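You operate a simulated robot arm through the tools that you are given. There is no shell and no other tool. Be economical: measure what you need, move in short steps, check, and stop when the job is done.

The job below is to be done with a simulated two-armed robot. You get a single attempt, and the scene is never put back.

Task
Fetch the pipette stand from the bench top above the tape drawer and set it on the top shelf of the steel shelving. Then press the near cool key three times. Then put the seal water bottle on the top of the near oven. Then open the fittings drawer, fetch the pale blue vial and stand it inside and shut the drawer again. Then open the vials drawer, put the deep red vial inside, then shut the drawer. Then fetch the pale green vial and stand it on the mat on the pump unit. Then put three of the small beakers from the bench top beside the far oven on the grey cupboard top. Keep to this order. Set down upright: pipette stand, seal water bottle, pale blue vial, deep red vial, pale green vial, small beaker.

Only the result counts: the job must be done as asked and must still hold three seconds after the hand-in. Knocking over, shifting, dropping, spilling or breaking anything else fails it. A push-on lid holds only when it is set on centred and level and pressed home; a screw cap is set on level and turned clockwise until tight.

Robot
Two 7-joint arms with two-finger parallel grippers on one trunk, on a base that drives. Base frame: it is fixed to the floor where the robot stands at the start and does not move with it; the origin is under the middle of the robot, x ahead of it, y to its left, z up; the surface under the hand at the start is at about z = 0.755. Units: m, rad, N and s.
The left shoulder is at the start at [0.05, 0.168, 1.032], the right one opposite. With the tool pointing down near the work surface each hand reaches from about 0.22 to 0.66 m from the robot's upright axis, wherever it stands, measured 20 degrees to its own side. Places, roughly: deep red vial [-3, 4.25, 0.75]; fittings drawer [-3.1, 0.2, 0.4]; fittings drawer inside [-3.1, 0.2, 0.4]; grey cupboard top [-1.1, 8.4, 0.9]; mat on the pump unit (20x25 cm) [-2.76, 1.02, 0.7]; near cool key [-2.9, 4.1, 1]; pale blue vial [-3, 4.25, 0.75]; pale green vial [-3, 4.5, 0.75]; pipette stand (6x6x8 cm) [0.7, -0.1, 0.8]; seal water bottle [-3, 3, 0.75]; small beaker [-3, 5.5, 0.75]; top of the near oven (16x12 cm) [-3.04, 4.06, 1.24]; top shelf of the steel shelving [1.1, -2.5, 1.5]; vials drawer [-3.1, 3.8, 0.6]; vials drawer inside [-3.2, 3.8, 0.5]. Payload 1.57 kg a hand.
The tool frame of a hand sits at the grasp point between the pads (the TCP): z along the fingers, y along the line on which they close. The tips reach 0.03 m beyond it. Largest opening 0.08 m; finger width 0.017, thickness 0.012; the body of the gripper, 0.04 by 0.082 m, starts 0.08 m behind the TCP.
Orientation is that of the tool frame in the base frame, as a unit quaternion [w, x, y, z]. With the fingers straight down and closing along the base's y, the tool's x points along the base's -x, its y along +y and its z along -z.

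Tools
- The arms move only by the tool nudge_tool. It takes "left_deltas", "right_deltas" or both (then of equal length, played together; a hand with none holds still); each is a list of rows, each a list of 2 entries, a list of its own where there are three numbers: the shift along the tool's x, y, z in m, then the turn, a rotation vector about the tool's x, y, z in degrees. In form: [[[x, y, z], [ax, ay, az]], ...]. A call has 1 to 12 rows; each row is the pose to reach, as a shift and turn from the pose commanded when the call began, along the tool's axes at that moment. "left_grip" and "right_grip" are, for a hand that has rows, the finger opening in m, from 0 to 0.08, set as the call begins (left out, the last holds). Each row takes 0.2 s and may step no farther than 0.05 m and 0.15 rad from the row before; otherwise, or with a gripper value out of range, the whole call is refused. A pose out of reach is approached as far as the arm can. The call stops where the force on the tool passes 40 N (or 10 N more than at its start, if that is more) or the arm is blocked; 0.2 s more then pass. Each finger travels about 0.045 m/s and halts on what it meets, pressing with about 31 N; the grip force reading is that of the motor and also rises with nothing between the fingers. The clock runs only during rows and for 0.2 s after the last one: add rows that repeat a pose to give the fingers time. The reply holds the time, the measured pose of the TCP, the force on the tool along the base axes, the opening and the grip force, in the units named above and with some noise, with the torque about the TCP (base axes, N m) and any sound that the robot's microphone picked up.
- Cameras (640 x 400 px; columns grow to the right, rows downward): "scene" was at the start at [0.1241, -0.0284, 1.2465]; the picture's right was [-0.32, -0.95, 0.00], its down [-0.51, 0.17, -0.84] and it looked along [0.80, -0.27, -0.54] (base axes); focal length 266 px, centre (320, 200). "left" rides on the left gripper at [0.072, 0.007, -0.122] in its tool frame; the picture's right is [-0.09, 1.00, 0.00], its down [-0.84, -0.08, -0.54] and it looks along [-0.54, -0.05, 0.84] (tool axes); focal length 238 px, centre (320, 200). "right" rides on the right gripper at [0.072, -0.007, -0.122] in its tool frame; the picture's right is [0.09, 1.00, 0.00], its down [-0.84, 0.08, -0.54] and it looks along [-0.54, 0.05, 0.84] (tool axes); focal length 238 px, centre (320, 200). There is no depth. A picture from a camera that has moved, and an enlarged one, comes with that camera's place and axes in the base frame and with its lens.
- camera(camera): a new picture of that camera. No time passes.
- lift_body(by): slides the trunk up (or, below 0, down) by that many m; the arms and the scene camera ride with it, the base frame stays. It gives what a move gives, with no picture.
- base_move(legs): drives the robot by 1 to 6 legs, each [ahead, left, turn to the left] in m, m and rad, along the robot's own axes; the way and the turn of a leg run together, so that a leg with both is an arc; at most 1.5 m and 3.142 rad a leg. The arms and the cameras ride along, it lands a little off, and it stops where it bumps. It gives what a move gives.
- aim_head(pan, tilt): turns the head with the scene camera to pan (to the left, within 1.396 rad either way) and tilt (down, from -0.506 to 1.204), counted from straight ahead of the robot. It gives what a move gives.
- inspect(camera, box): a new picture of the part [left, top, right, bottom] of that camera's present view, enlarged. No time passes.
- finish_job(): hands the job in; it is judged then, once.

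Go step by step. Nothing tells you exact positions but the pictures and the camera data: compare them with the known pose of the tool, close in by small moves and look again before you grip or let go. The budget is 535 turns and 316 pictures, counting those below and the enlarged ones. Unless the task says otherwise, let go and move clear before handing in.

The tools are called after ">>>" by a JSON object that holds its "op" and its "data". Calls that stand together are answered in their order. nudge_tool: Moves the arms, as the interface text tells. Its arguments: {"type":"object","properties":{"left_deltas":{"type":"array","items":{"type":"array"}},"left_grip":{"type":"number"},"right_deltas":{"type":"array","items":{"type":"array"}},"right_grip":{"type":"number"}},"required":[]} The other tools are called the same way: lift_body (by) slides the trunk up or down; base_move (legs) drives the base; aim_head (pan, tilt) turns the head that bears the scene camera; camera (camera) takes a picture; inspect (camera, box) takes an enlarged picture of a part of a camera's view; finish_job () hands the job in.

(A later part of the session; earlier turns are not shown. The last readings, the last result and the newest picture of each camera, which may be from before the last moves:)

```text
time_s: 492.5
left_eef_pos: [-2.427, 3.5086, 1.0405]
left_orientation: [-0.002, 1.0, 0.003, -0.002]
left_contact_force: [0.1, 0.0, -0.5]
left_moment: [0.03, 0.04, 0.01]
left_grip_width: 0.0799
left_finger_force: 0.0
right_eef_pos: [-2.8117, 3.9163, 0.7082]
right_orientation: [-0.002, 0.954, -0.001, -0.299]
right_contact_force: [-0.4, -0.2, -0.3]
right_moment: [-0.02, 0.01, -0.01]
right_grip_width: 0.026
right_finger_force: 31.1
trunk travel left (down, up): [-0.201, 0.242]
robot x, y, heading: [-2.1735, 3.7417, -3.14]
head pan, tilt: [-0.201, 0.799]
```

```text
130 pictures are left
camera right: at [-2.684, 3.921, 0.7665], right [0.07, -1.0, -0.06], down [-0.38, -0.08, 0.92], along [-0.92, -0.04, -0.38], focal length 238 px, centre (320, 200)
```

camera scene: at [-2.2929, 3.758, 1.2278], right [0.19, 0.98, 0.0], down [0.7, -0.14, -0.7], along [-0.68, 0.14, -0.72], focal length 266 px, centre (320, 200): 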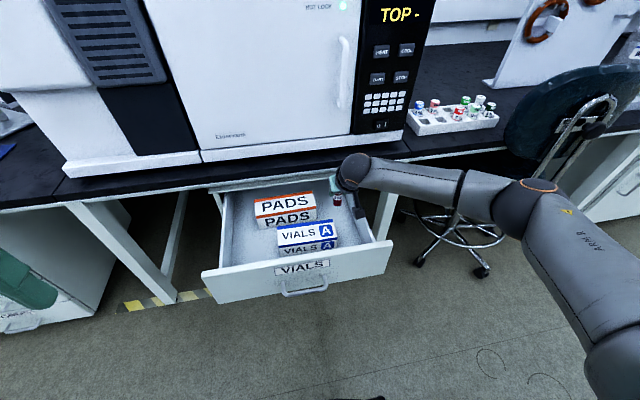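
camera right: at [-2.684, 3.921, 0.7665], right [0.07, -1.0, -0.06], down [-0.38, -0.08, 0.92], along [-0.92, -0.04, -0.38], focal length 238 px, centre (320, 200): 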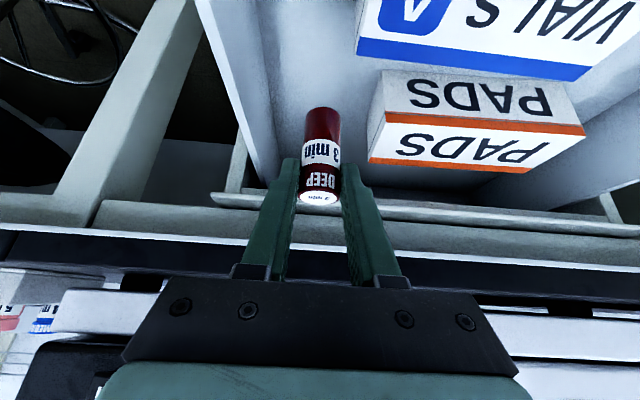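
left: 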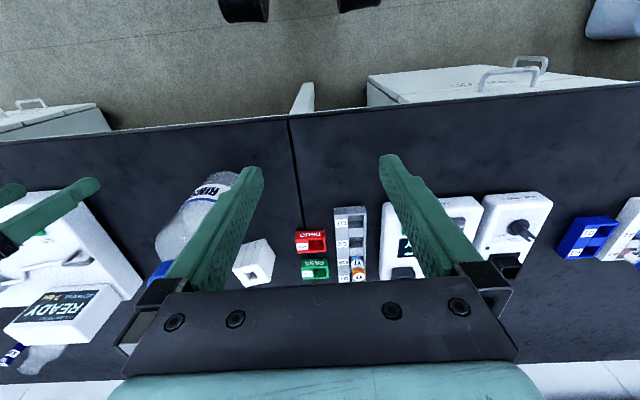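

Clear. Continue down 7 cm.

>>> {"op": "nudge_tool", "data": {"right_deltas": [[[0.0114, 0, 0.0164], [0, 0, 0]], [[0.0228, 0, 0.0328], [0, 0, 0]], [[0.0342, 0, 0.0492], [0, 0, 0]], [[0.04, 0, 0.0575], [0, 0, 0]], [[0.04, 0, 0.0575], [0, 0, 0]]]}}

>>> {"op": "camera", "data": {"camera": "right"}}

>>> {"op": "inspect", "data": {"camera": "scene", "box": [250, 140, 410, 260]}}

```text
time_s: 493.7
left_eef_pos: [-2.4281, 3.5077, 1.0389]
left_orientation: [-0.001, 1.0, 0.003, -0.002]
left_contact_force: [-0.2, -0.4, 0.3]
left_moment: [0.0, 0.0, 0.0]
left_grip_width: 0.0801
left_finger_force: 0.1
right_eef_pos: [-2.8128, 3.9167, 0.6383]
right_orientation: [-0.001, 0.954, -0.001, -0.299]
right_contact_force: [0.0, 1.1, 0.3]
right_moment: [0.03, 0.0, 0.03]
right_grip_width: 0.0261
right_finger_force: 30.6
trunk travel left (down, up): [-0.201, 0.242]
robot x, y, heading: [-2.1718, 3.7449, -3.134]
head pan, tilt: [-0.201, 0.799]
```

```text
129 pictures are left
camera right: at [-2.6846, 3.9217, 0.6967], right [0.07, -1.0, -0.06], down [-0.38, -0.08, 0.92], along [-0.92, -0.04, -0.38], focal length 238 px, centre (320, 200)
```

right: 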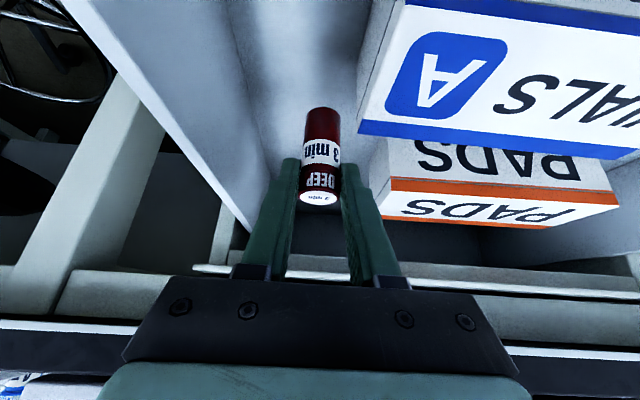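

```text
3.33 times, centred on (330, 200) of scene
camera zoom: at [-2.2929, 3.758, 1.2278], right [0.19, 0.98, 0.0], down [0.7, -0.14, -0.7], along [-0.68, 0.14, -0.72], focal length 887 px, centre (287, 200)
```

zoom: 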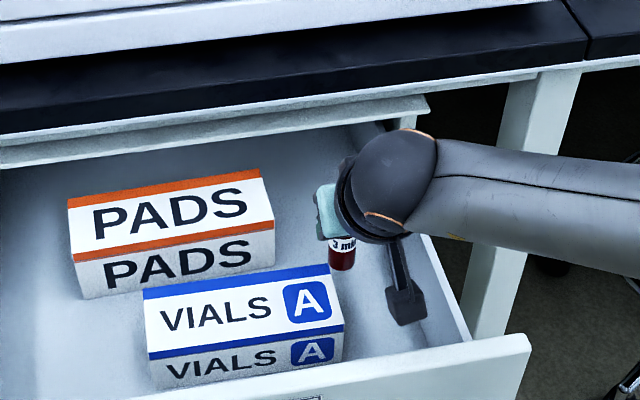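

Nearly there. Lower in small steps to contact.

>>> {"op": "nudge_tool", "data": {"right_deltas": [[[0.0023, 0, 0.0033], [0, 0, 0]], [[0.0046, 0, 0.0066], [0, 0, 0]], [[0.0057, 0, 0.0082], [0, 0, 0]], [[0.0057, 0, 0.0082], [0, 0, 0]]]}}

>>> {"op": "inspect", "data": {"camera": "right", "box": [240, 60, 420, 220]}}

```text
time_s: 494.7
left_eef_pos: [-2.4278, 3.5092, 1.039]
left_orientation: [-0.001, 1.0, 0.004, -0.002]
left_contact_force: [0.8, 0.0, -0.6]
left_moment: [-0.01, -0.01, 0.01]
left_grip_width: 0.08
left_finger_force: 0.1
right_eef_pos: [-2.8132, 3.9165, 0.6292]
right_orientation: [-0.001, 0.954, -0.002, -0.298]
right_contact_force: [0.3, 0.6, -1.0]
right_moment: [-0.02, 0.02, 0.01]
right_grip_width: 0.026
right_finger_force: 31.4
trunk travel left (down, up): [-0.201, 0.242]
robot x, y, heading: [-2.1748, 3.7437, -3.138]
head pan, tilt: [-0.201, 0.799]
```

```text
2.50 times, centred on (330, 140) of right
camera zoom: at [-2.6848, 3.9219, 0.6869], right [0.07, -1.0, -0.06], down [-0.38, -0.08, 0.92], along [-0.92, -0.04, -0.38], focal length 596 px, centre (295, 350)
```

zoom: 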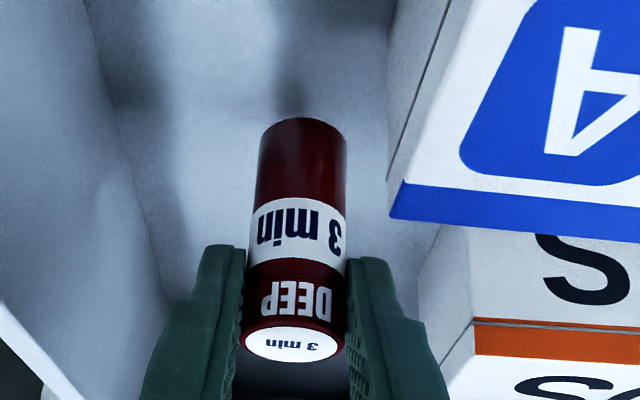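

>>> {"op": "nudge_tool", "data": {"right_deltas": [[[0.0023, 0, 0.0033], [0, 0, 0]], [[0.0046, 0, 0.0066], [0, 0, 0]], [[0.0046, 0, 0.0066], [0, 0, 0]]]}}

```text
time_s: 495.5
left_eef_pos: [-2.4285, 3.5088, 1.039]
left_orientation: [-0.002, 1.0, 0.003, -0.003]
left_contact_force: [-0.1, -0.8, 0.2]
left_moment: [0.01, -0.01, 0.05]
left_grip_width: 0.0802
left_finger_force: 0.1
right_eef_pos: [-2.8122, 3.9171, 0.6194]
right_orientation: [-0.003, 0.954, -0.003, -0.299]
right_contact_force: [-0.4, -1.2, 0.2]
right_moment: [0.02, 0.01, -0.02]
right_grip_width: 0.0257
right_finger_force: 31.2
trunk travel left (down, up): [-0.201, 0.242]
robot x, y, heading: [-2.1741, 3.7421, -3.138]
head pan, tilt: [-0.201, 0.799]
```

>>> {"op": "nudge_tool", "data": {"right_deltas": [[[0.0017, 0, 0.0025], [0, 0, 0]], [[0.0034, 0, 0.005], [0, 0, 0]], [[0.0034, 0, 0.005], [0, 0, 0]]]}}

>>> {"op": "inspect", "data": {"camera": "right", "box": [240, 60, 420, 220]}}

```text
time_s: 496.3
left_eef_pos: [-2.4279, 3.5086, 1.0394]
left_orientation: [-0.002, 1.0, 0.003, -0.003]
left_contact_force: [-0.3, -1.0, -0.5]
left_moment: [-0.03, -0.01, -0.02]
left_grip_width: 0.08
left_finger_force: 0.1
right_eef_pos: [-2.8135, 3.918, 0.6143]
right_orientation: [-0.002, 0.954, -0.001, -0.299]
right_contact_force: [-0.2, 0.8, -0.4]
right_moment: [0.03, -0.04, -0.03]
right_grip_width: 0.0259
right_finger_force: 31.1
trunk travel left (down, up): [-0.201, 0.242]
robot x, y, heading: [-2.1759, 3.7439, -3.137]
head pan, tilt: [-0.201, 0.799]
```

```text
2.50 times, centred on (330, 140) of right
camera zoom: at [-2.6848, 3.9218, 0.6726], right [0.07, -1.0, -0.06], down [-0.38, -0.08, 0.92], along [-0.92, -0.05, -0.38], focal length 596 px, centre (295, 350)
```

zoom: 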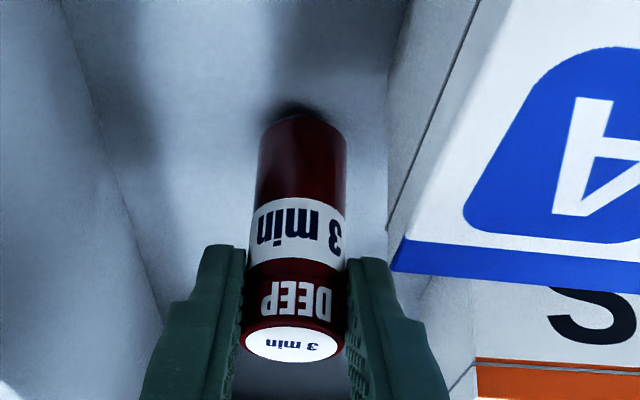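

Contact shadow is tight now; a few mm left.

>>> {"op": "nudge_tool", "data": {"right_deltas": [[[0.0017, 0, 0.0025], [0, 0, 0]], [[0.0034, 0, 0.005], [0, 0, 0]], [[0.0034, 0, 0.005], [0, 0, 0]]]}}

```text
time_s: 497.1
left_eef_pos: [-2.4259, 3.5093, 1.0381]
left_orientation: [-0.001, 1.0, 0.003, -0.003]
left_contact_force: [-0.7, -0.9, 0.4]
left_moment: [0.03, -0.02, 0.01]
left_grip_width: 0.08
left_finger_force: 0.1
right_eef_pos: [-2.8133, 3.9175, 0.6113]
right_orientation: [-0.002, 0.953, -0.002, -0.301]
right_contact_force: [-1.1, 1.8, 11.7]
right_moment: [0.15, 0.22, -0.08]
right_grip_width: 0.0257
right_finger_force: 31.3
trunk travel left (down, up): [-0.201, 0.242]
robot x, y, heading: [-2.1755, 3.7405, -3.133]
head pan, tilt: [-0.201, 0.799]
```

Contact. Open and rise straight up.

>>> {"op": "nudge_tool", "data": {"right_deltas": [[[0, 0, 0], [0, 0, 0]], [[0, 0, 0], [0, 0, 0]], [[0, 0, 0], [0, 0, 0]]], "right_grip": 0.042}}

>>> {"op": "nudge_tool", "data": {"right_deltas": [[[-0.0143, 0, -0.0205], [0, 0, 0]], [[-0.0285, 0, -0.041], [0, 0, 0]], [[-0.0428, 0, -0.0615], [0, 0, 0]], [[-0.057, 0, -0.082], [0, 0, 0]], [[-0.0799, 0, -0.1148], [0, 0, 0]], [[-0.1027, 0, -0.1476], [0, 0, 0]], [[-0.1255, 0, -0.1804], [0, 0, 0]]]}}

>>> {"op": "base_move", "data": {"legs": [[-0.35, 0, 0]]}}

>>> {"op": "camera", "data": {"camera": "scene"}}

```text
time_s: 497.9
left_eef_pos: [-2.4287, 3.5092, 1.0385]
left_orientation: [-0.002, 1.0, 0.004, -0.003]
left_contact_force: [0.4, 0.7, 0.2]
left_moment: [0.01, -0.02, 0.0]
left_grip_width: 0.08
left_finger_force: 0.0
right_eef_pos: [-2.8115, 3.9172, 0.6081]
right_orientation: [-0.002, 0.954, -0.001, -0.299]
right_contact_force: [0.3, -0.7, -0.4]
right_moment: [0.0, 0.02, -0.01]
right_grip_width: 0.0422
right_finger_force: 0.0
trunk travel left (down, up): [-0.201, 0.242]
robot x, y, heading: [-2.1748, 3.7446, -3.137]
head pan, tilt: [-0.201, 0.799]
```

```text
time_s: 499.5
left_eef_pos: [-2.4289, 3.5084, 1.0391]
left_orientation: [-0.001, 1.0, 0.003, -0.002]
left_contact_force: [-0.2, 0.0, -0.6]
left_moment: [-0.01, 0.01, 0.0]
left_grip_width: 0.0799
left_finger_force: 0.0
right_eef_pos: [-2.8113, 3.9152, 0.8295]
right_orientation: [-0.003, 0.954, -0.002, -0.299]
right_contact_force: [-0.2, 0.7, -0.7]
right_moment: [-0.02, 0.02, -0.05]
right_grip_width: 0.0419
right_finger_force: 0.1
trunk travel left (down, up): [-0.201, 0.242]
robot x, y, heading: [-2.1722, 3.7436, -3.135]
head pan, tilt: [-0.201, 0.799]
```

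```text
time_s: 501.7
left_eef_pos: [-2.0824, 3.5101, 1.0389]
left_orientation: [-0.002, 1.0, 0.005, -0.002]
left_contact_force: [0.0, -0.5, 0.3]
left_moment: [-0.01, 0.03, -0.02]
left_grip_width: 0.08
left_finger_force: 0.1
right_eef_pos: [-2.4666, 3.9176, 0.8297]
right_orientation: [-0.002, 0.954, -0.001, -0.299]
right_contact_force: [-0.1, 0.7, -0.2]
right_moment: [0.0, 0.0, 0.02]
right_grip_width: 0.0418
right_finger_force: 0.0
trunk travel left (down, up): [-0.201, 0.242]
robot x, y, heading: [-1.8273, 3.7449, -3.139]
head pan, tilt: [-0.201, 0.799]
```

```text
125 pictures are left
camera scene: at [-1.948, 3.7599, 1.2279], right [0.19, 0.98, 0.0], down [0.7, -0.14, -0.7], along [-0.68, 0.13, -0.72], focal length 266 px, centre (320, 200)
```

scene: 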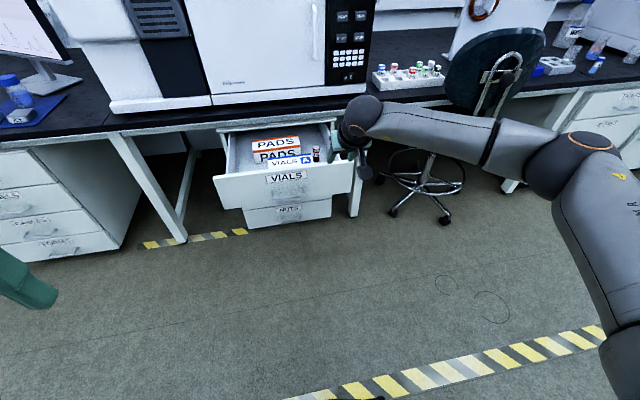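

Deep red vial stands in the drawer. Now close fingers, flatten pitch, lower and push the drawer shut.

>>> {"op": "lift_body", "data": {"by": -0.2}}

>>> {"op": "nudge_tool", "data": {"right_deltas": [[[0, 0.02, 0], [0, -8, 0]], [[0.005, 0.047, 0], [0, -15, 0]], [[0.02, 0.047, 0.01], [0, -15, 0]], [[0.02, 0.047, 0.01], [0, -15, 0]]], "right_grip": 0.0}}

>>> {"op": "camera", "data": {"camera": "right"}}

>>> {"op": "camera", "data": {"camera": "scene"}}

```text
time_s: 503.9
left_eef_pos: [-2.0829, 3.5104, 0.84]
left_orientation: [-0.003, 1.0, 0.003, -0.003]
left_contact_force: [0.3, 0.0, -0.5]
left_moment: [0.03, 0.01, 0.01]
left_grip_width: 0.08
left_finger_force: 0.1
right_eef_pos: [-2.4672, 3.9164, 0.6281]
right_orientation: [-0.001, 0.954, 0.0, -0.299]
right_contact_force: [0.3, -0.3, -0.1]
right_moment: [-0.01, 0.0, -0.03]
right_grip_width: 0.042
right_finger_force: 0.1
trunk travel left (down, up): [-0.001, 0.442]
robot x, y, heading: [-1.8304, 3.7472, -3.139]
head pan, tilt: [-0.201, 0.799]
```

```text
time_s: 504.9
left_eef_pos: [-2.0825, 3.5107, 0.8383]
left_orientation: [-0.003, 1.0, 0.005, -0.003]
left_contact_force: [0.6, 0.6, 0.0]
left_moment: [-0.01, -0.02, -0.02]
left_grip_width: 0.0796
left_finger_force: 0.1
right_eef_pos: [-2.4572, 3.8705, 0.6078]
right_orientation: [-0.002, 0.907, -0.001, -0.421]
right_contact_force: [0.3, 0.8, -0.4]
right_moment: [-0.05, 0.01, 0.0]
right_grip_width: 0.0004
right_finger_force: 21.1
trunk travel left (down, up): [-0.001, 0.442]
robot x, y, heading: [-1.8296, 3.7441, -3.142]
head pan, tilt: [-0.201, 0.799]
```

```text
124 pictures are left
camera right: at [-2.3178, 3.8751, 0.6304], right [0.06, -1.0, -0.07], down [-0.13, -0.08, 0.99], along [-0.99, -0.05, -0.13], focal length 238 px, centre (320, 200)
```

right: 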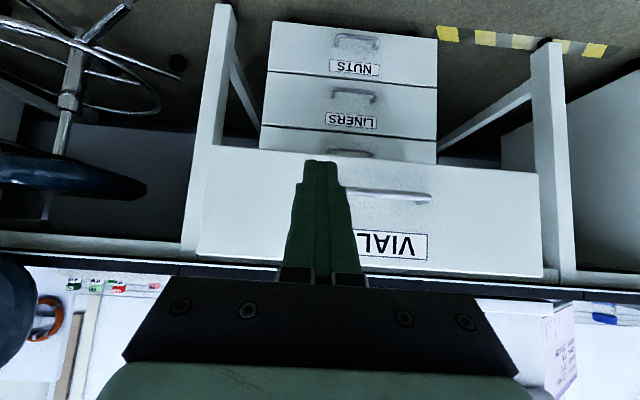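

```text
123 pictures are left
camera scene: at [-1.9483, 3.7599, 1.0278], right [0.19, 0.98, 0.0], down [0.7, -0.14, -0.7], along [-0.68, 0.13, -0.72], focal length 266 px, centre (320, 200)
```

scene: 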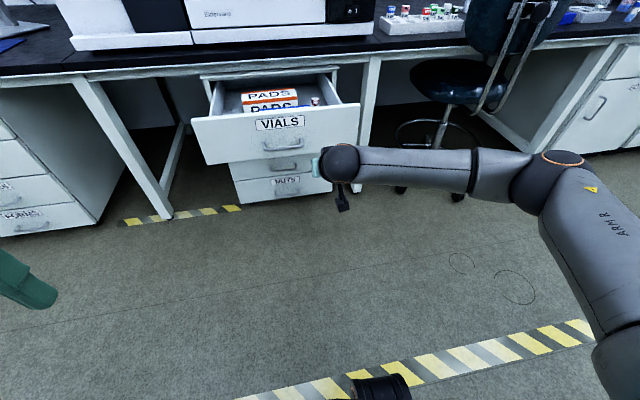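

Tip at z≈0.59, right of the handle. Drive forward to push.

>>> {"op": "base_move", "data": {"legs": [[0.15, 0, 0], [0.21, 0, 0]]}}

>>> {"op": "camera", "data": {"camera": "scene"}}

```text
time_s: 507.5
left_eef_pos: [-2.4379, 3.5082, 0.838]
left_orientation: [-0.001, 1.0, 0.004, -0.003]
left_contact_force: [0.2, -0.7, -0.3]
left_moment: [-0.03, 0.01, -0.03]
left_grip_width: 0.0801
left_finger_force: 0.2
right_eef_pos: [-2.8102, 3.8675, 0.6068]
right_orientation: [-0.002, 0.907, -0.001, -0.421]
right_contact_force: [0.0, 0.3, 0.3]
right_moment: [-0.03, 0.01, -0.01]
right_grip_width: 0.0
right_finger_force: 21.3
trunk travel left (down, up): [-0.001, 0.442]
robot x, y, heading: [-2.184, 3.7447, -3.135]
head pan, tilt: [-0.201, 0.799]
```

```text
122 pictures are left
camera scene: at [-2.3033, 3.7577, 1.0278], right [0.19, 0.98, 0.0], down [0.7, -0.14, -0.7], along [-0.68, 0.14, -0.72], focal length 266 px, centre (320, 200)
```

scene: 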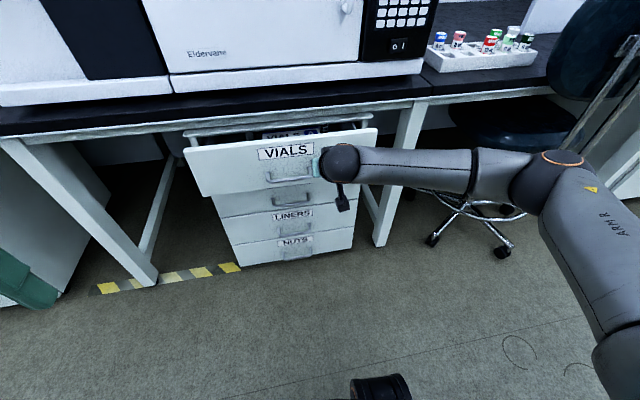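

About 6 cm remain; finish with the arm.

>>> {"op": "nudge_tool", "data": {"right_deltas": [[[-0.0097, 0, 0.0115], [0, 0, 0]], [[-0.0194, 0, 0.0229], [0, 0, 0]], [[-0.029, 0, 0.0344], [0, 0, 0]], [[-0.0355, 0, 0.042], [0, 0, 0]], [[-0.042, 0, 0.0497], [0, 0, 0]], [[-0.0452, 0, 0.0535], [0, 0, 0]]]}}

>>> {"op": "camera", "data": {"camera": "scene"}}

```text
time_s: 508.9
left_eef_pos: [-2.439, 3.5087, 0.8391]
left_orientation: [-0.001, 1.0, 0.003, -0.003]
left_contact_force: [0.0, 0.2, -0.6]
left_moment: [0.01, 0.01, 0.0]
left_grip_width: 0.0799
left_finger_force: 0.0
right_eef_pos: [-2.8816, 3.8674, 0.6076]
right_orientation: [-0.002, 0.907, -0.002, -0.421]
right_contact_force: [8.5, 1.1, 1.0]
right_moment: [-0.09, -0.07, -0.02]
right_grip_width: 0.0002
right_finger_force: 21.6
trunk travel left (down, up): [-0.001, 0.442]
robot x, y, heading: [-2.1831, 3.7373, -3.131]
head pan, tilt: [-0.201, 0.799]
```

```text
121 pictures are left
camera scene: at [-2.3028, 3.7578, 1.0279], right [0.19, 0.98, 0.0], down [0.7, -0.14, -0.7], along [-0.68, 0.14, -0.72], focal length 266 px, centre (320, 200)
```

scene: 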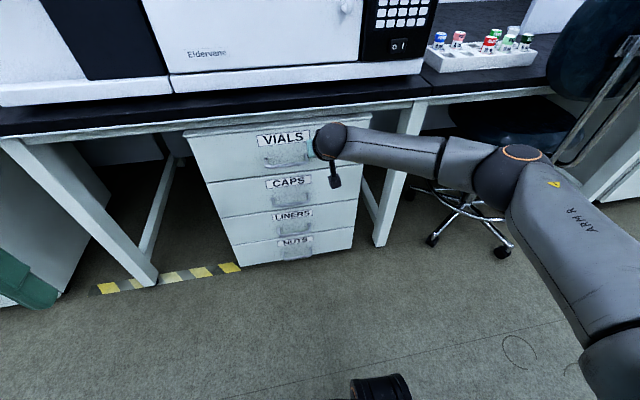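

Nearly/just at the stop; one more small push to be sure.

>>> {"op": "nudge_tool", "data": {"right_deltas": [[[-0.0032, 0, 0.0038], [0, 0, 0]], [[-0.0065, 0, 0.0076], [0, 0, 0]]]}}

>>> {"op": "nudge_tool", "data": {"right_deltas": [[[0.013, 0, -0.015], [0, 0, 0]], [[0.03, 0, -0.035], [0, 0, 0]]]}}

>>> {"op": "base_move", "data": {"legs": [[-0.4, 0, 0]]}}

>>> {"op": "inspect", "data": {"camera": "scene", "box": [180, 40, 420, 220]}}

```text
time_s: 509.3
left_eef_pos: [-2.4376, 3.5095, 0.8401]
left_orientation: [-0.002, 1.0, 0.002, -0.003]
left_contact_force: [1.1, 0.0, 0.3]
left_moment: [0.03, 0.05, -0.03]
left_grip_width: 0.08
left_finger_force: 0.0
right_eef_pos: [-2.8813, 3.8676, 0.6077]
right_orientation: [-0.002, 0.909, -0.003, -0.418]
right_contact_force: [15.1, 1.9, 7.2]
right_moment: [0.03, -0.06, -0.03]
right_grip_width: 0.0001
right_finger_force: 21.4
trunk travel left (down, up): [-0.001, 0.442]
robot x, y, heading: [-2.1819, 3.7437, -3.14]
head pan, tilt: [-0.201, 0.799]
stopped in row 1 (right hand): the force on the tool passed its limit at 48 N (the readings are from after the stop); the commanded pose is now the measured one
```

```text
time_s: 509.9
left_eef_pos: [-2.4381, 3.5093, 0.8393]
left_orientation: [-0.002, 1.0, 0.004, -0.002]
left_contact_force: [-0.3, 0.5, 0.1]
left_moment: [0.01, 0.0, 0.0]
left_grip_width: 0.0799
left_finger_force: 0.1
right_eef_pos: [-2.8358, 3.8689, 0.6061]
right_orientation: [-0.003, 0.909, -0.002, -0.417]
right_contact_force: [1.2, -0.2, 0.2]
right_moment: [0.03, 0.01, -0.01]
right_grip_width: 0.0
right_finger_force: 21.2
trunk travel left (down, up): [-0.001, 0.442]
robot x, y, heading: [-2.1841, 3.7402, -3.136]
head pan, tilt: [-0.201, 0.799]
```

```text
time_s: 512.4
left_eef_pos: [-2.0386, 3.5098, 0.839]
left_orientation: [-0.002, 1.0, 0.004, -0.003]
left_contact_force: [-0.4, 0.3, 0.2]
left_moment: [-0.01, -0.03, 0.04]
left_grip_width: 0.0799
left_finger_force: 0.1
right_eef_pos: [-2.4382, 3.87, 0.6057]
right_orientation: [-0.002, 0.909, -0.002, -0.416]
right_contact_force: [0.0, -0.5, -0.2]
right_moment: [0.01, 0.02, -0.01]
right_grip_width: 0.0
right_finger_force: 21.3
trunk travel left (down, up): [-0.001, 0.442]
robot x, y, heading: [-1.784, 3.7445, -3.137]
head pan, tilt: [-0.201, 0.799]
```

```text
2.22 times, centred on (300, 130) of scene
camera zoom: at [-1.904, 3.7599, 1.0278], right [0.19, 0.98, 0.0], down [0.7, -0.14, -0.7], along [-0.68, 0.14, -0.72], focal length 592 px, centre (364, 356)
```

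zoom: 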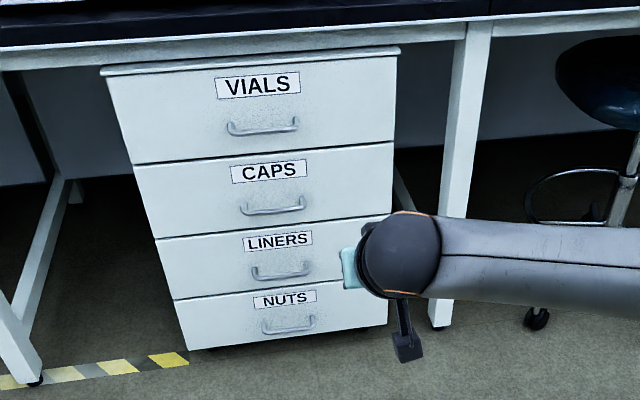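

VIALS drawer is shut. Next the pale green vial (A-4). Raise the trunk, set pitch back to ~35°, and approach with the same geometry as before.

>>> {"op": "lift_body", "data": {"by": 0.44}}

>>> {"op": "nudge_tool", "data": {"right_deltas": [[[0, 0, -0.03], [0, 7, 0]], [[0, 0, -0.06], [0, 14, 0]], [[0, 0, -0.08], [0, 14, 0]]], "right_grip": 0.036}}

>>> {"op": "base_move", "data": {"legs": [[0, -0.372, -0.005], [0.53, 0, 0]]}}

>>> {"op": "aim_head", "data": {"pan": -0.35, "tilt": 0.65}}

>>> {"op": "camera", "data": {"camera": "scene"}}

```text
refused: 0.44 is not a number from -0.4 to 0.4
```

```text
time_s: 513.2
left_eef_pos: [-2.0383, 3.511, 0.8386]
left_orientation: [-0.002, 1.0, 0.004, -0.003]
left_contact_force: [-0.6, 0.5, 0.1]
left_moment: [0.03, -0.06, 0.02]
left_grip_width: 0.0797
left_finger_force: 0.0
right_eef_pos: [-2.3779, 3.8696, 0.6581]
right_orientation: [-0.001, 0.953, -0.001, -0.302]
right_contact_force: [0.3, 0.9, 0.1]
right_moment: [-0.01, 0.0, -0.03]
right_grip_width: 0.036
right_finger_force: 0.0
trunk travel left (down, up): [-0.001, 0.442]
robot x, y, heading: [-1.7833, 3.7438, -3.142]
head pan, tilt: [-0.201, 0.799]
```

```text
time_s: 519.7
left_eef_pos: [-2.564, 3.8961, 0.8398]
left_orientation: [-0.002, 1.0, -0.002, -0.003]
left_contact_force: [0.8, 0.2, -0.6]
left_moment: [0.01, 0.0, 0.0]
left_grip_width: 0.0801
left_finger_force: 0.1
right_eef_pos: [-2.899, 4.2586, 0.6579]
right_orientation: [-0.004, 0.953, -0.008, -0.303]
right_contact_force: [0.5, 0.5, 0.3]
right_moment: [0.01, -0.04, 0.03]
right_grip_width: 0.036
right_finger_force: 0.1
trunk travel left (down, up): [-0.001, 0.442]
robot x, y, heading: [-2.308, 4.1261, 3.132]
head pan, tilt: [-0.201, 0.799]
```

```text
time_s: 520.4
left_eef_pos: [-2.5655, 3.8952, 0.8405]
left_orientation: [-0.002, 1.0, -0.001, -0.002]
left_contact_force: [0.1, -0.3, 0.2]
left_moment: [0.0, -0.02, 0.01]
left_grip_width: 0.0799
left_finger_force: 0.1
right_eef_pos: [-2.8994, 4.2588, 0.6587]
right_orientation: [-0.004, 0.953, -0.007, -0.302]
right_contact_force: [0.3, -0.4, -0.7]
right_moment: [-0.02, -0.02, -0.06]
right_grip_width: 0.0358
right_finger_force: 0.1
trunk travel left (down, up): [-0.001, 0.442]
robot x, y, heading: [-2.3097, 4.1281, 3.137]
head pan, tilt: [-0.351, 0.649]
```

```text
119 pictures are left
camera scene: at [-2.4294, 4.1568, 1.0404], right [0.35, 0.94, 0.0], down [0.57, -0.21, -0.8], along [-0.75, 0.28, -0.6], focal length 266 px, centre (320, 200)
```

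scene: 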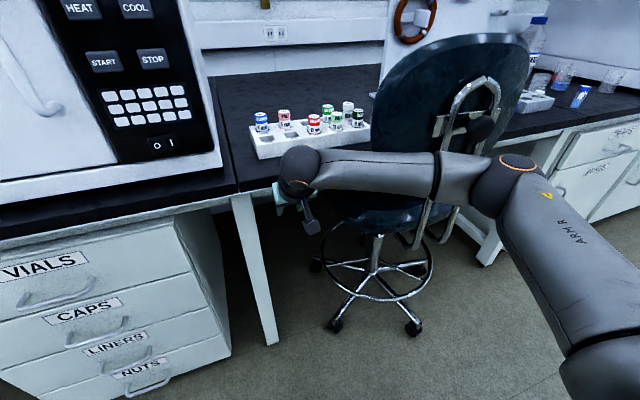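

The trunk lift was refused (limit 0.4) so the hand went in low, under the bench edge — no contact reported. I'll reverse straight out first, then raise.

>>> {"op": "base_move", "data": {"legs": [[-0.5, 0, 0]]}}

>>> {"op": "lift_body", "data": {"by": 0.39}}

>>> {"op": "camera", "data": {"camera": "scene"}}

```text
time_s: 523.3
left_eef_pos: [-2.0703, 3.8929, 0.8397]
left_orientation: [-0.001, 1.0, -0.003, -0.003]
left_contact_force: [-0.2, 0.2, 0.0]
left_moment: [0.02, 0.0, -0.02]
left_grip_width: 0.0799
left_finger_force: 0.0
right_eef_pos: [-2.4043, 4.2549, 0.6581]
right_orientation: [-0.004, 0.953, -0.008, -0.303]
right_contact_force: [-0.4, 0.1, -0.5]
right_moment: [0.02, 0.01, 0.0]
right_grip_width: 0.0361
right_finger_force: 0.0
trunk travel left (down, up): [-0.001, 0.442]
robot x, y, heading: [-1.8132, 4.1211, 3.134]
head pan, tilt: [-0.351, 0.649]
```

```text
time_s: 527.1
left_eef_pos: [-2.0702, 3.8926, 1.2286]
left_orientation: [-0.002, 1.0, -0.003, -0.003]
left_contact_force: [0.3, -0.2, -0.1]
left_moment: [0.0, 0.0, -0.02]
left_grip_width: 0.0802
left_finger_force: 0.1
right_eef_pos: [-2.4043, 4.2561, 1.0475]
right_orientation: [-0.004, 0.953, -0.007, -0.303]
right_contact_force: [0.7, -0.7, -0.5]
right_moment: [-0.02, -0.03, -0.02]
right_grip_width: 0.0361
right_finger_force: 0.0
trunk travel left (down, up): [-0.391, 0.052]
robot x, y, heading: [-1.8145, 4.1246, 3.133]
head pan, tilt: [-0.351, 0.649]
```

```text
118 pictures are left
camera scene: at [-1.934, 4.1539, 1.4304], right [0.35, 0.94, 0.0], down [0.57, -0.21, -0.8], along [-0.75, 0.28, -0.6], focal length 266 px, centre (320, 200)
```

scene: 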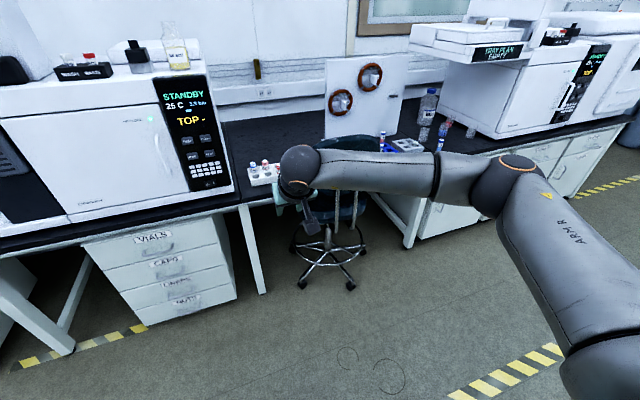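

Raise further and drive in.

>>> {"op": "lift_body", "data": {"by": 0.05}}

>>> {"op": "nudge_tool", "data": {"right_deltas": [[[-0.0228, 0, -0.0328], [0, 0, 0]], [[-0.04, 0, -0.057], [0, 0, 0]], [[-0.04, 0, -0.057], [0, 0, 0]]]}}

>>> {"op": "base_move", "data": {"legs": [[0.5, 0, 0.007]]}}

>>> {"op": "camera", "data": {"camera": "scene"}}

>>> {"op": "inspect", "data": {"camera": "scene", "box": [260, 210, 400, 310]}}

```text
time_s: 528.0
left_eef_pos: [-2.0691, 3.8916, 1.2803]
left_orientation: [-0.001, 1.0, -0.004, -0.002]
left_contact_force: [0.4, 0.2, -0.6]
left_moment: [-0.02, -0.01, 0.03]
left_grip_width: 0.0798
left_finger_force: 0.1
right_eef_pos: [-2.4037, 4.2554, 1.097]
right_orientation: [-0.004, 0.953, -0.009, -0.302]
right_contact_force: [-0.4, -0.1, 0.2]
right_moment: [0.0, -0.01, -0.01]
right_grip_width: 0.0357
right_finger_force: 0.1
trunk travel left (down, up): [-0.441, 0.002]
robot x, y, heading: [-1.8132, 4.1229, 3.135]
head pan, tilt: [-0.351, 0.649]
```

```text
time_s: 528.8
left_eef_pos: [-2.0698, 3.893, 1.2798]
left_orientation: [-0.002, 1.0, -0.002, -0.003]
left_contact_force: [1.2, 0.0, 0.3]
left_moment: [0.03, 0.0, 0.0]
left_grip_width: 0.0801
left_finger_force: 0.0
right_eef_pos: [-2.4038, 4.2553, 1.1685]
right_orientation: [-0.003, 0.953, -0.007, -0.302]
right_contact_force: [-0.4, 0.1, 0.6]
right_moment: [0.01, 0.01, -0.04]
right_grip_width: 0.036
right_finger_force: 0.1
trunk travel left (down, up): [-0.441, 0.002]
robot x, y, heading: [-1.8166, 4.1242, 3.134]
head pan, tilt: [-0.351, 0.649]
```

```text
time_s: 531.8
left_eef_pos: [-2.574, 3.8987, 1.2795]
left_orientation: [-0.002, 1.0, -0.004, -0.003]
left_contact_force: [0.3, 0.2, 0.1]
left_moment: [0.0, -0.04, -0.03]
left_grip_width: 0.0798
left_finger_force: 0.0
right_eef_pos: [-2.9081, 4.2628, 1.1689]
right_orientation: [-0.005, 0.953, -0.009, -0.303]
right_contact_force: [-0.2, 0.0, -0.5]
right_moment: [0.02, 0.04, 0.01]
right_grip_width: 0.036
right_finger_force: 0.1
trunk travel left (down, up): [-0.441, 0.002]
robot x, y, heading: [-2.3159, 4.1283, 3.13]
head pan, tilt: [-0.351, 0.649]
```

```text
117 pictures are left
camera scene: at [-2.4376, 4.1586, 1.4804], right [0.35, 0.94, 0.0], down [0.57, -0.21, -0.8], along [-0.74, 0.28, -0.6], focal length 266 px, centre (320, 200)
```

scene: 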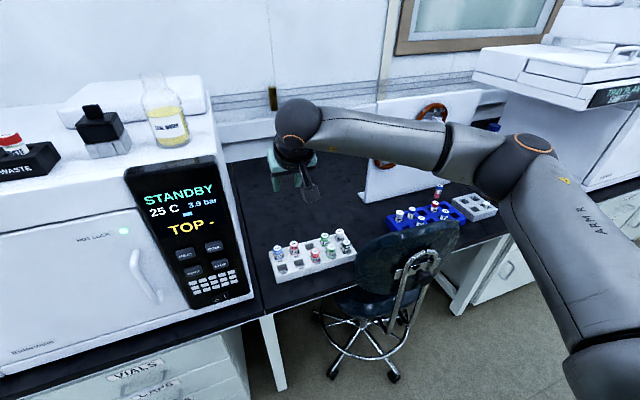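

```text
4.00 times, centred on (330, 260) of scene
camera zoom: at [-2.4376, 4.1586, 1.4804], right [0.35, 0.94, 0.0], down [0.57, -0.21, -0.8], along [-0.74, 0.28, -0.6], focal length 1065 px, centre (280, -40)
```

zoom: 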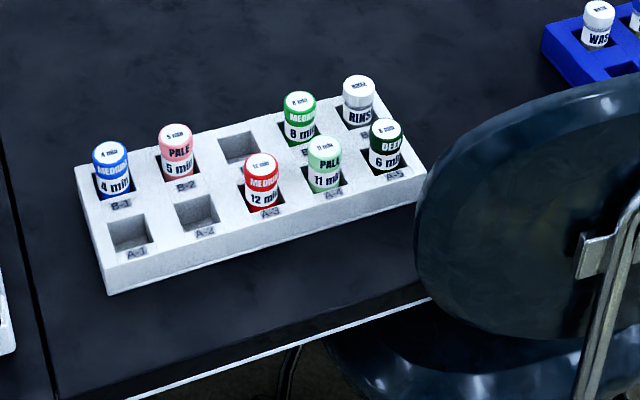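

Pale green ≈(-2.992, 4.406). Hover above with the same offset that worked before.

>>> {"op": "nudge_tool", "data": {"right_deltas": [[[0.0065, -0.0238, 0.03], [0, 0, 0]], [[0.013, -0.0477, 0.06], [0, 0, 0]], [[0.0196, -0.0715, 0.09], [0, 0, 0]], [[0.0261, -0.0953, 0.12], [0, 0, 0]], [[0.0327, -0.1192, 0.15], [0, 0, 0]], [[0.0392, -0.143, 0.18], [0, 0, 0]], [[0.0392, -0.143, 0.18], [0, 0, 0]]]}}

>>> {"op": "camera", "data": {"camera": "right"}}

>>> {"op": "camera", "data": {"camera": "scene"}}

```text
time_s: 533.4
left_eef_pos: [-2.5729, 3.8975, 1.2788]
left_orientation: [-0.002, 1.0, -0.005, -0.003]
left_contact_force: [-0.5, 0.1, 0.2]
left_moment: [-0.01, -0.04, -0.02]
left_grip_width: 0.0799
left_finger_force: 0.1
right_eef_pos: [-2.9773, 4.4088, 1.0008]
right_orientation: [-0.005, 0.953, -0.01, -0.303]
right_contact_force: [0.4, -0.2, -0.5]
right_moment: [-0.02, -0.03, -0.01]
right_grip_width: 0.0359
right_finger_force: 0.1
trunk travel left (down, up): [-0.441, 0.002]
robot x, y, heading: [-2.316, 4.1256, 3.134]
head pan, tilt: [-0.351, 0.649]
```

```text
115 pictures are left
camera right: at [-2.8486, 4.4109, 1.0583], right [0.05, -1.0, -0.06], down [-0.37, -0.07, 0.93], along [-0.93, -0.03, -0.37], focal length 238 px, centre (320, 200)
```

right: 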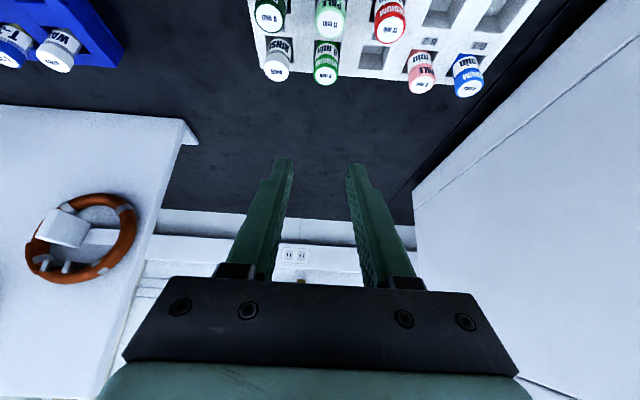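

```text
114 pictures are left
camera scene: at [-2.4368, 4.1584, 1.4805], right [0.35, 0.94, 0.0], down [0.57, -0.21, -0.8], along [-0.75, 0.28, -0.6], focal length 266 px, centre (320, 200)
```

scene: 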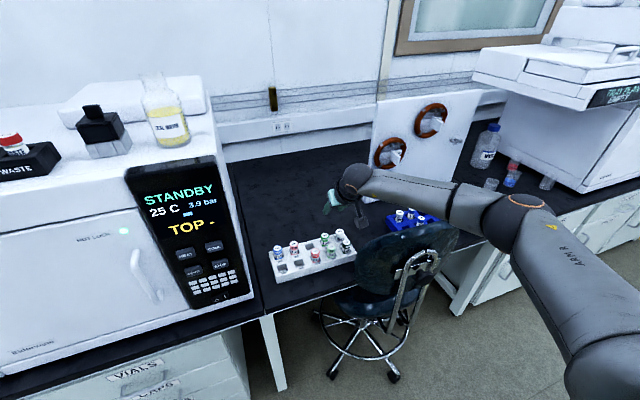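

Aligned. Descend in stages, checking for contact.

>>> {"op": "nudge_tool", "data": {"right_deltas": [[[0.0173, 0.002, 0.0245], [0, 0, 0]], [[0.0347, 0.002, 0.049], [0, 0, 0]], [[0.052, 0.002, 0.0735], [0, 0, 0]], [[0.065, 0.002, 0.092], [0, 0, 0]], [[0.078, 0.002, 0.11], [0, 0, 0]], [[0.09, 0.002, 0.127], [0, 0, 0]], [[0.1005, 0.002, 0.142], [0, 0, 0]], [[0.1005, 0.002, 0.142], [0, 0, 0]]]}}

>>> {"op": "camera", "data": {"camera": "right"}}

>>> {"op": "inspect", "data": {"camera": "scene", "box": [250, 160, 450, 310]}}

```text
time_s: 535.2
left_eef_pos: [-2.5752, 3.8981, 1.2795]
left_orientation: [-0.002, 1.0, -0.004, -0.003]
left_contact_force: [-0.8, 0.1, 0.8]
left_moment: [-0.03, 0.01, 0.01]
left_grip_width: 0.0805
left_finger_force: 0.0
right_eef_pos: [-2.9743, 4.4061, 0.8238]
right_orientation: [-0.004, 0.953, -0.009, -0.304]
right_contact_force: [0.1, 0.0, 0.4]
right_moment: [0.0, -0.02, -0.03]
right_grip_width: 0.0359
right_finger_force: 0.1
trunk travel left (down, up): [-0.441, 0.002]
robot x, y, heading: [-2.3161, 4.1249, 3.134]
head pan, tilt: [-0.351, 0.649]
```

```text
113 pictures are left
camera right: at [-2.8463, 4.4088, 0.8819], right [0.05, -1.0, -0.06], down [-0.37, -0.07, 0.93], along [-0.93, -0.03, -0.37], focal length 238 px, centre (320, 200)
```

right: 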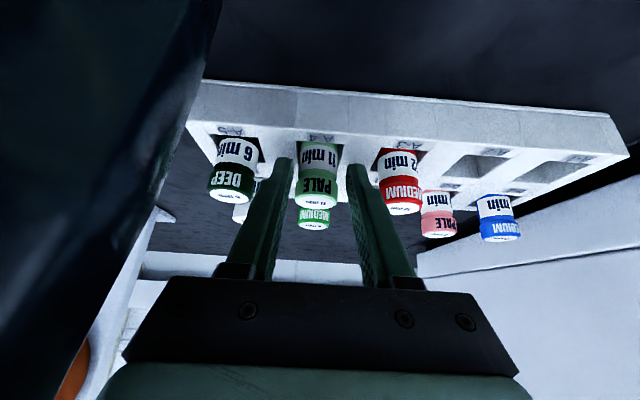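

```text
2.67 times, centred on (350, 235) of scene
camera zoom: at [-2.437, 4.1587, 1.4804], right [0.35, 0.94, 0.0], down [0.57, -0.21, -0.8], along [-0.75, 0.28, -0.6], focal length 710 px, centre (240, 107)
```

zoom: 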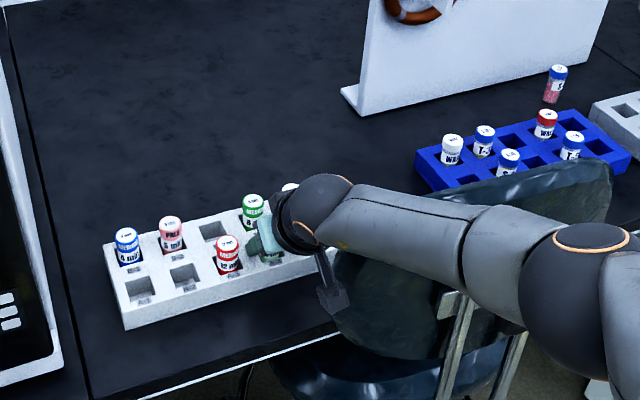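

Vial between the fingers, no contact elsewhere. Close.

>>> {"op": "nudge_tool", "data": {"right_deltas": [[[0, 0, 0], [0, 0, 0]], [[0, 0, 0], [0, 0, 0]], [[0, 0, 0], [0, 0, 0]]], "right_grip": 0.015}}

>>> {"op": "camera", "data": {"camera": "right"}}

```text
time_s: 536.0
left_eef_pos: [-2.574, 3.8974, 1.2792]
left_orientation: [-0.001, 1.0, -0.005, -0.002]
left_contact_force: [-0.3, -0.2, -0.3]
left_moment: [-0.04, -0.01, 0.01]
left_grip_width: 0.0801
left_finger_force: 0.0
right_eef_pos: [-2.9735, 4.4055, 0.8248]
right_orientation: [-0.004, 0.953, -0.009, -0.301]
right_contact_force: [-0.3, -0.2, 0.0]
right_moment: [0.02, -0.02, 0.04]
right_grip_width: 0.0256
right_finger_force: 30.5
trunk travel left (down, up): [-0.441, 0.002]
robot x, y, heading: [-2.3173, 4.1262, 3.133]
head pan, tilt: [-0.351, 0.649]
```

```text
111 pictures are left
camera right: at [-2.8463, 4.4089, 0.882], right [0.05, -1.0, -0.06], down [-0.37, -0.07, 0.93], along [-0.93, -0.03, -0.38], focal length 238 px, centre (320, 200)
```

right: 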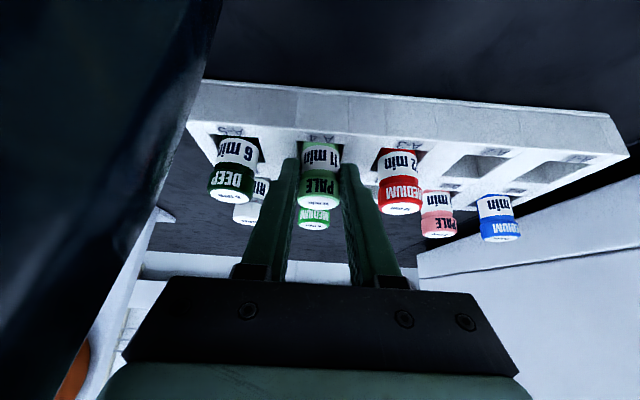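

Gripped. Lift straight up and retract.

>>> {"op": "nudge_tool", "data": {"right_deltas": [[[-0.0144, 0, -0.0205], [0, 0, 0]], [[-0.0289, 0, -0.041], [0, 0, 0]], [[-0.0433, 0, -0.0615], [0, 0, 0]], [[-0.0578, 0, -0.082], [0, 0, 0]], [[-0.0808, 0, -0.1148], [0, 0, 0]], [[-0.104, 0, -0.1476], [0, 0, 0]], [[-0.127, 0, -0.1804], [0, 0, 0]], [[-0.145, 0, -0.205], [0, 0, 0]], [[-0.145, 0.04, -0.205], [0, 0, 0]], [[-0.145, 0.08, -0.205], [0, 0, 0]], [[-0.145, 0.12, -0.205], [0, 0, 0]]]}}

>>> {"op": "base_move", "data": {"legs": [[-0.75, 0, 0]]}}

>>> {"op": "camera", "data": {"camera": "scene"}}

>>> {"op": "camera", "data": {"camera": "right"}}

```text
time_s: 538.4
left_eef_pos: [-2.5739, 3.897, 1.2792]
left_orientation: [-0.002, 1.0, -0.004, -0.002]
left_contact_force: [0.9, -0.2, 0.4]
left_moment: [0.02, 0.01, 0.0]
left_grip_width: 0.0799
left_finger_force: 0.1
right_eef_pos: [-2.978, 4.2842, 1.074]
right_orientation: [-0.005, 0.953, -0.01, -0.304]
right_contact_force: [0.2, -0.2, -0.3]
right_moment: [0.01, -0.04, 0.0]
right_grip_width: 0.026
right_finger_force: 31.4
trunk travel left (down, up): [-0.441, 0.002]
robot x, y, heading: [-2.3157, 4.126, 3.128]
head pan, tilt: [-0.351, 0.649]
```

```text
time_s: 542.5
left_eef_pos: [-1.8197, 3.889, 1.2795]
left_orientation: [-0.002, 1.0, -0.002, -0.003]
left_contact_force: [-0.2, 0.2, 0.1]
left_moment: [0.01, 0.02, -0.02]
left_grip_width: 0.0802
left_finger_force: 0.1
right_eef_pos: [-2.2266, 4.2767, 1.075]
right_orientation: [-0.004, 0.953, -0.008, -0.303]
right_contact_force: [0.5, 0.0, -0.4]
right_moment: [0.0, -0.03, 0.03]
right_grip_width: 0.0259
right_finger_force: 31.3
trunk travel left (down, up): [-0.441, 0.002]
robot x, y, heading: [-1.5659, 4.1194, 3.137]
head pan, tilt: [-0.351, 0.649]
```

```text
110 pictures are left
camera scene: at [-1.6839, 4.1516, 1.4804], right [0.35, 0.94, 0.0], down [0.57, -0.21, -0.8], along [-0.75, 0.28, -0.6], focal length 266 px, centre (320, 200)
```

scene: 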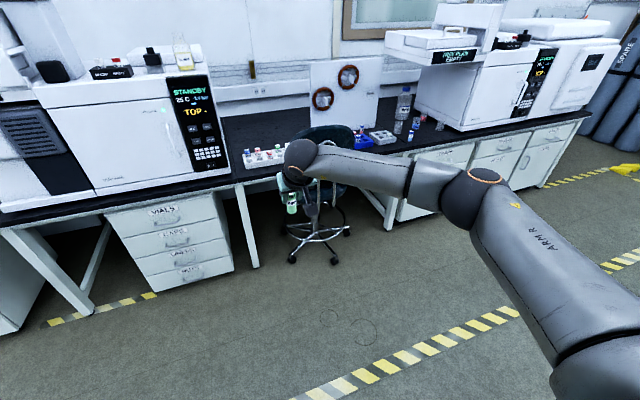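

```text
109 pictures are left
camera right: at [-2.0967, 4.2804, 1.1319], right [0.06, -1.0, -0.06], down [-0.37, -0.07, 0.93], along [-0.93, -0.03, -0.37], focal length 238 px, centre (320, 200)
```

right: 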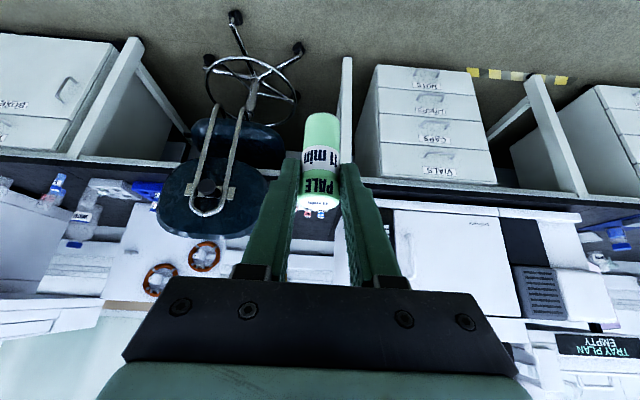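

Pale green vial held. Retract the arm for travel and drive to the pump unit near y≈1.

>>> {"op": "nudge_tool", "data": {"right_deltas": [[[0.033, 0, -0.023], [0, 0, 0]], [[0.066, 0, -0.046], [0, 0, 0]], [[0.098, 0, -0.069], [0, 0, 0]], [[0.13, 0, -0.092], [0, 0, 0]], [[0.163, 0, -0.115], [0, 0, 0]]]}}

>>> {"op": "base_move", "data": {"legs": [[0, 0, 1.575], [1.1, 0, 0], [1.1, 0, 0], [1.05, 0, 0], [0, 0, -1.571]]}}

>>> {"op": "aim_head", "data": {"pan": 0, "tilt": 0.65}}

>>> {"op": "camera", "data": {"camera": "scene"}}

```text
time_s: 543.6
left_eef_pos: [-1.8185, 3.8903, 1.2794]
left_orientation: [-0.002, 1.0, -0.003, -0.003]
left_contact_force: [-0.2, 0.1, -0.1]
left_moment: [0.04, 0.0, 0.0]
left_grip_width: 0.08
left_finger_force: 0.2
right_eef_pos: [-2.0261, 4.275, 1.0727]
right_orientation: [-0.003, 0.953, -0.008, -0.303]
right_contact_force: [-0.5, 0.8, 0.0]
right_moment: [0.0, -0.05, 0.0]
right_grip_width: 0.026
right_finger_force: 30.9
trunk travel left (down, up): [-0.441, 0.002]
robot x, y, heading: [-1.5618, 4.1214, 3.137]
head pan, tilt: [-0.351, 0.649]
```

```text
time_s: 567.1
left_eef_pos: [-1.914, 0.6372, 1.2788]
left_orientation: [-0.001, 1.0, 0.002, -0.003]
left_contact_force: [-0.6, 0.1, 0.2]
left_moment: [-0.02, 0.01, -0.01]
left_grip_width: 0.08
left_finger_force: 0.0
right_eef_pos: [-2.1234, 1.0198, 1.0734]
right_orientation: [-0.004, 0.953, -0.005, -0.302]
right_contact_force: [0.1, -0.1, -0.6]
right_moment: [0.0, 0.02, -0.02]
right_grip_width: 0.026
right_finger_force: 30.9
trunk travel left (down, up): [-0.441, 0.002]
robot x, y, heading: [-1.6573, 0.8677, -3.139]
head pan, tilt: [-0.351, 0.649]
```

```text
time_s: 567.9
left_eef_pos: [-1.9135, 0.6372, 1.2788]
left_orientation: [-0.001, 1.0, 0.0, -0.003]
left_contact_force: [0.1, 0.2, 0.8]
left_moment: [0.03, 0.0, -0.01]
left_grip_width: 0.0797
left_finger_force: 0.0
right_eef_pos: [-2.123, 1.0199, 1.0731]
right_orientation: [-0.002, 0.953, -0.003, -0.302]
right_contact_force: [-0.2, -0.8, -0.3]
right_moment: [-0.01, -0.02, 0.0]
right_grip_width: 0.0259
right_finger_force: 31.6
trunk travel left (down, up): [-0.441, 0.002]
robot x, y, heading: [-1.6619, 0.8688, -3.141]
head pan, tilt: [0.0, 0.649]
```

```text
108 pictures are left
camera scene: at [-1.7848, 0.8689, 1.4804], right [0.0, 1.0, 0.0], down [0.6, 0.0, -0.8], along [-0.8, 0.0, -0.6], focal length 266 px, centre (320, 200)
```

scene: 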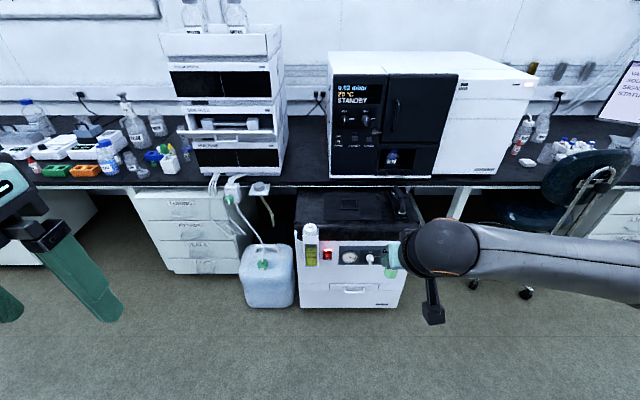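

>>> {"op": "inspect", "data": {"camera": "scene", "box": [270, 170, 440, 310]}}

```text
2.86 times, centred on (355, 240) of scene
camera zoom: at [-1.7848, 0.8689, 1.4804], right [0.0, 1.0, 0.0], down [0.6, 0.0, -0.8], along [-0.8, 0.0, -0.6], focal length 760 px, centre (220, 86)
```

zoom: 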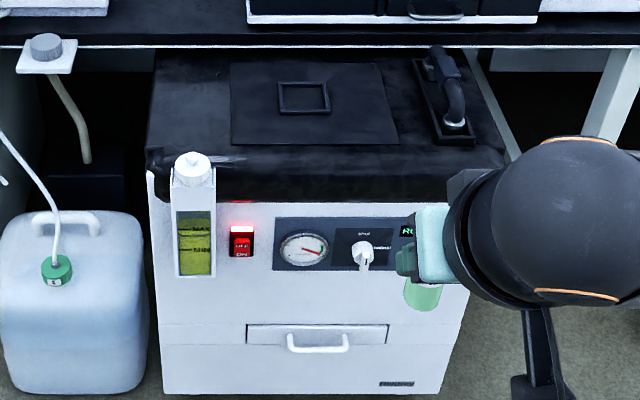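

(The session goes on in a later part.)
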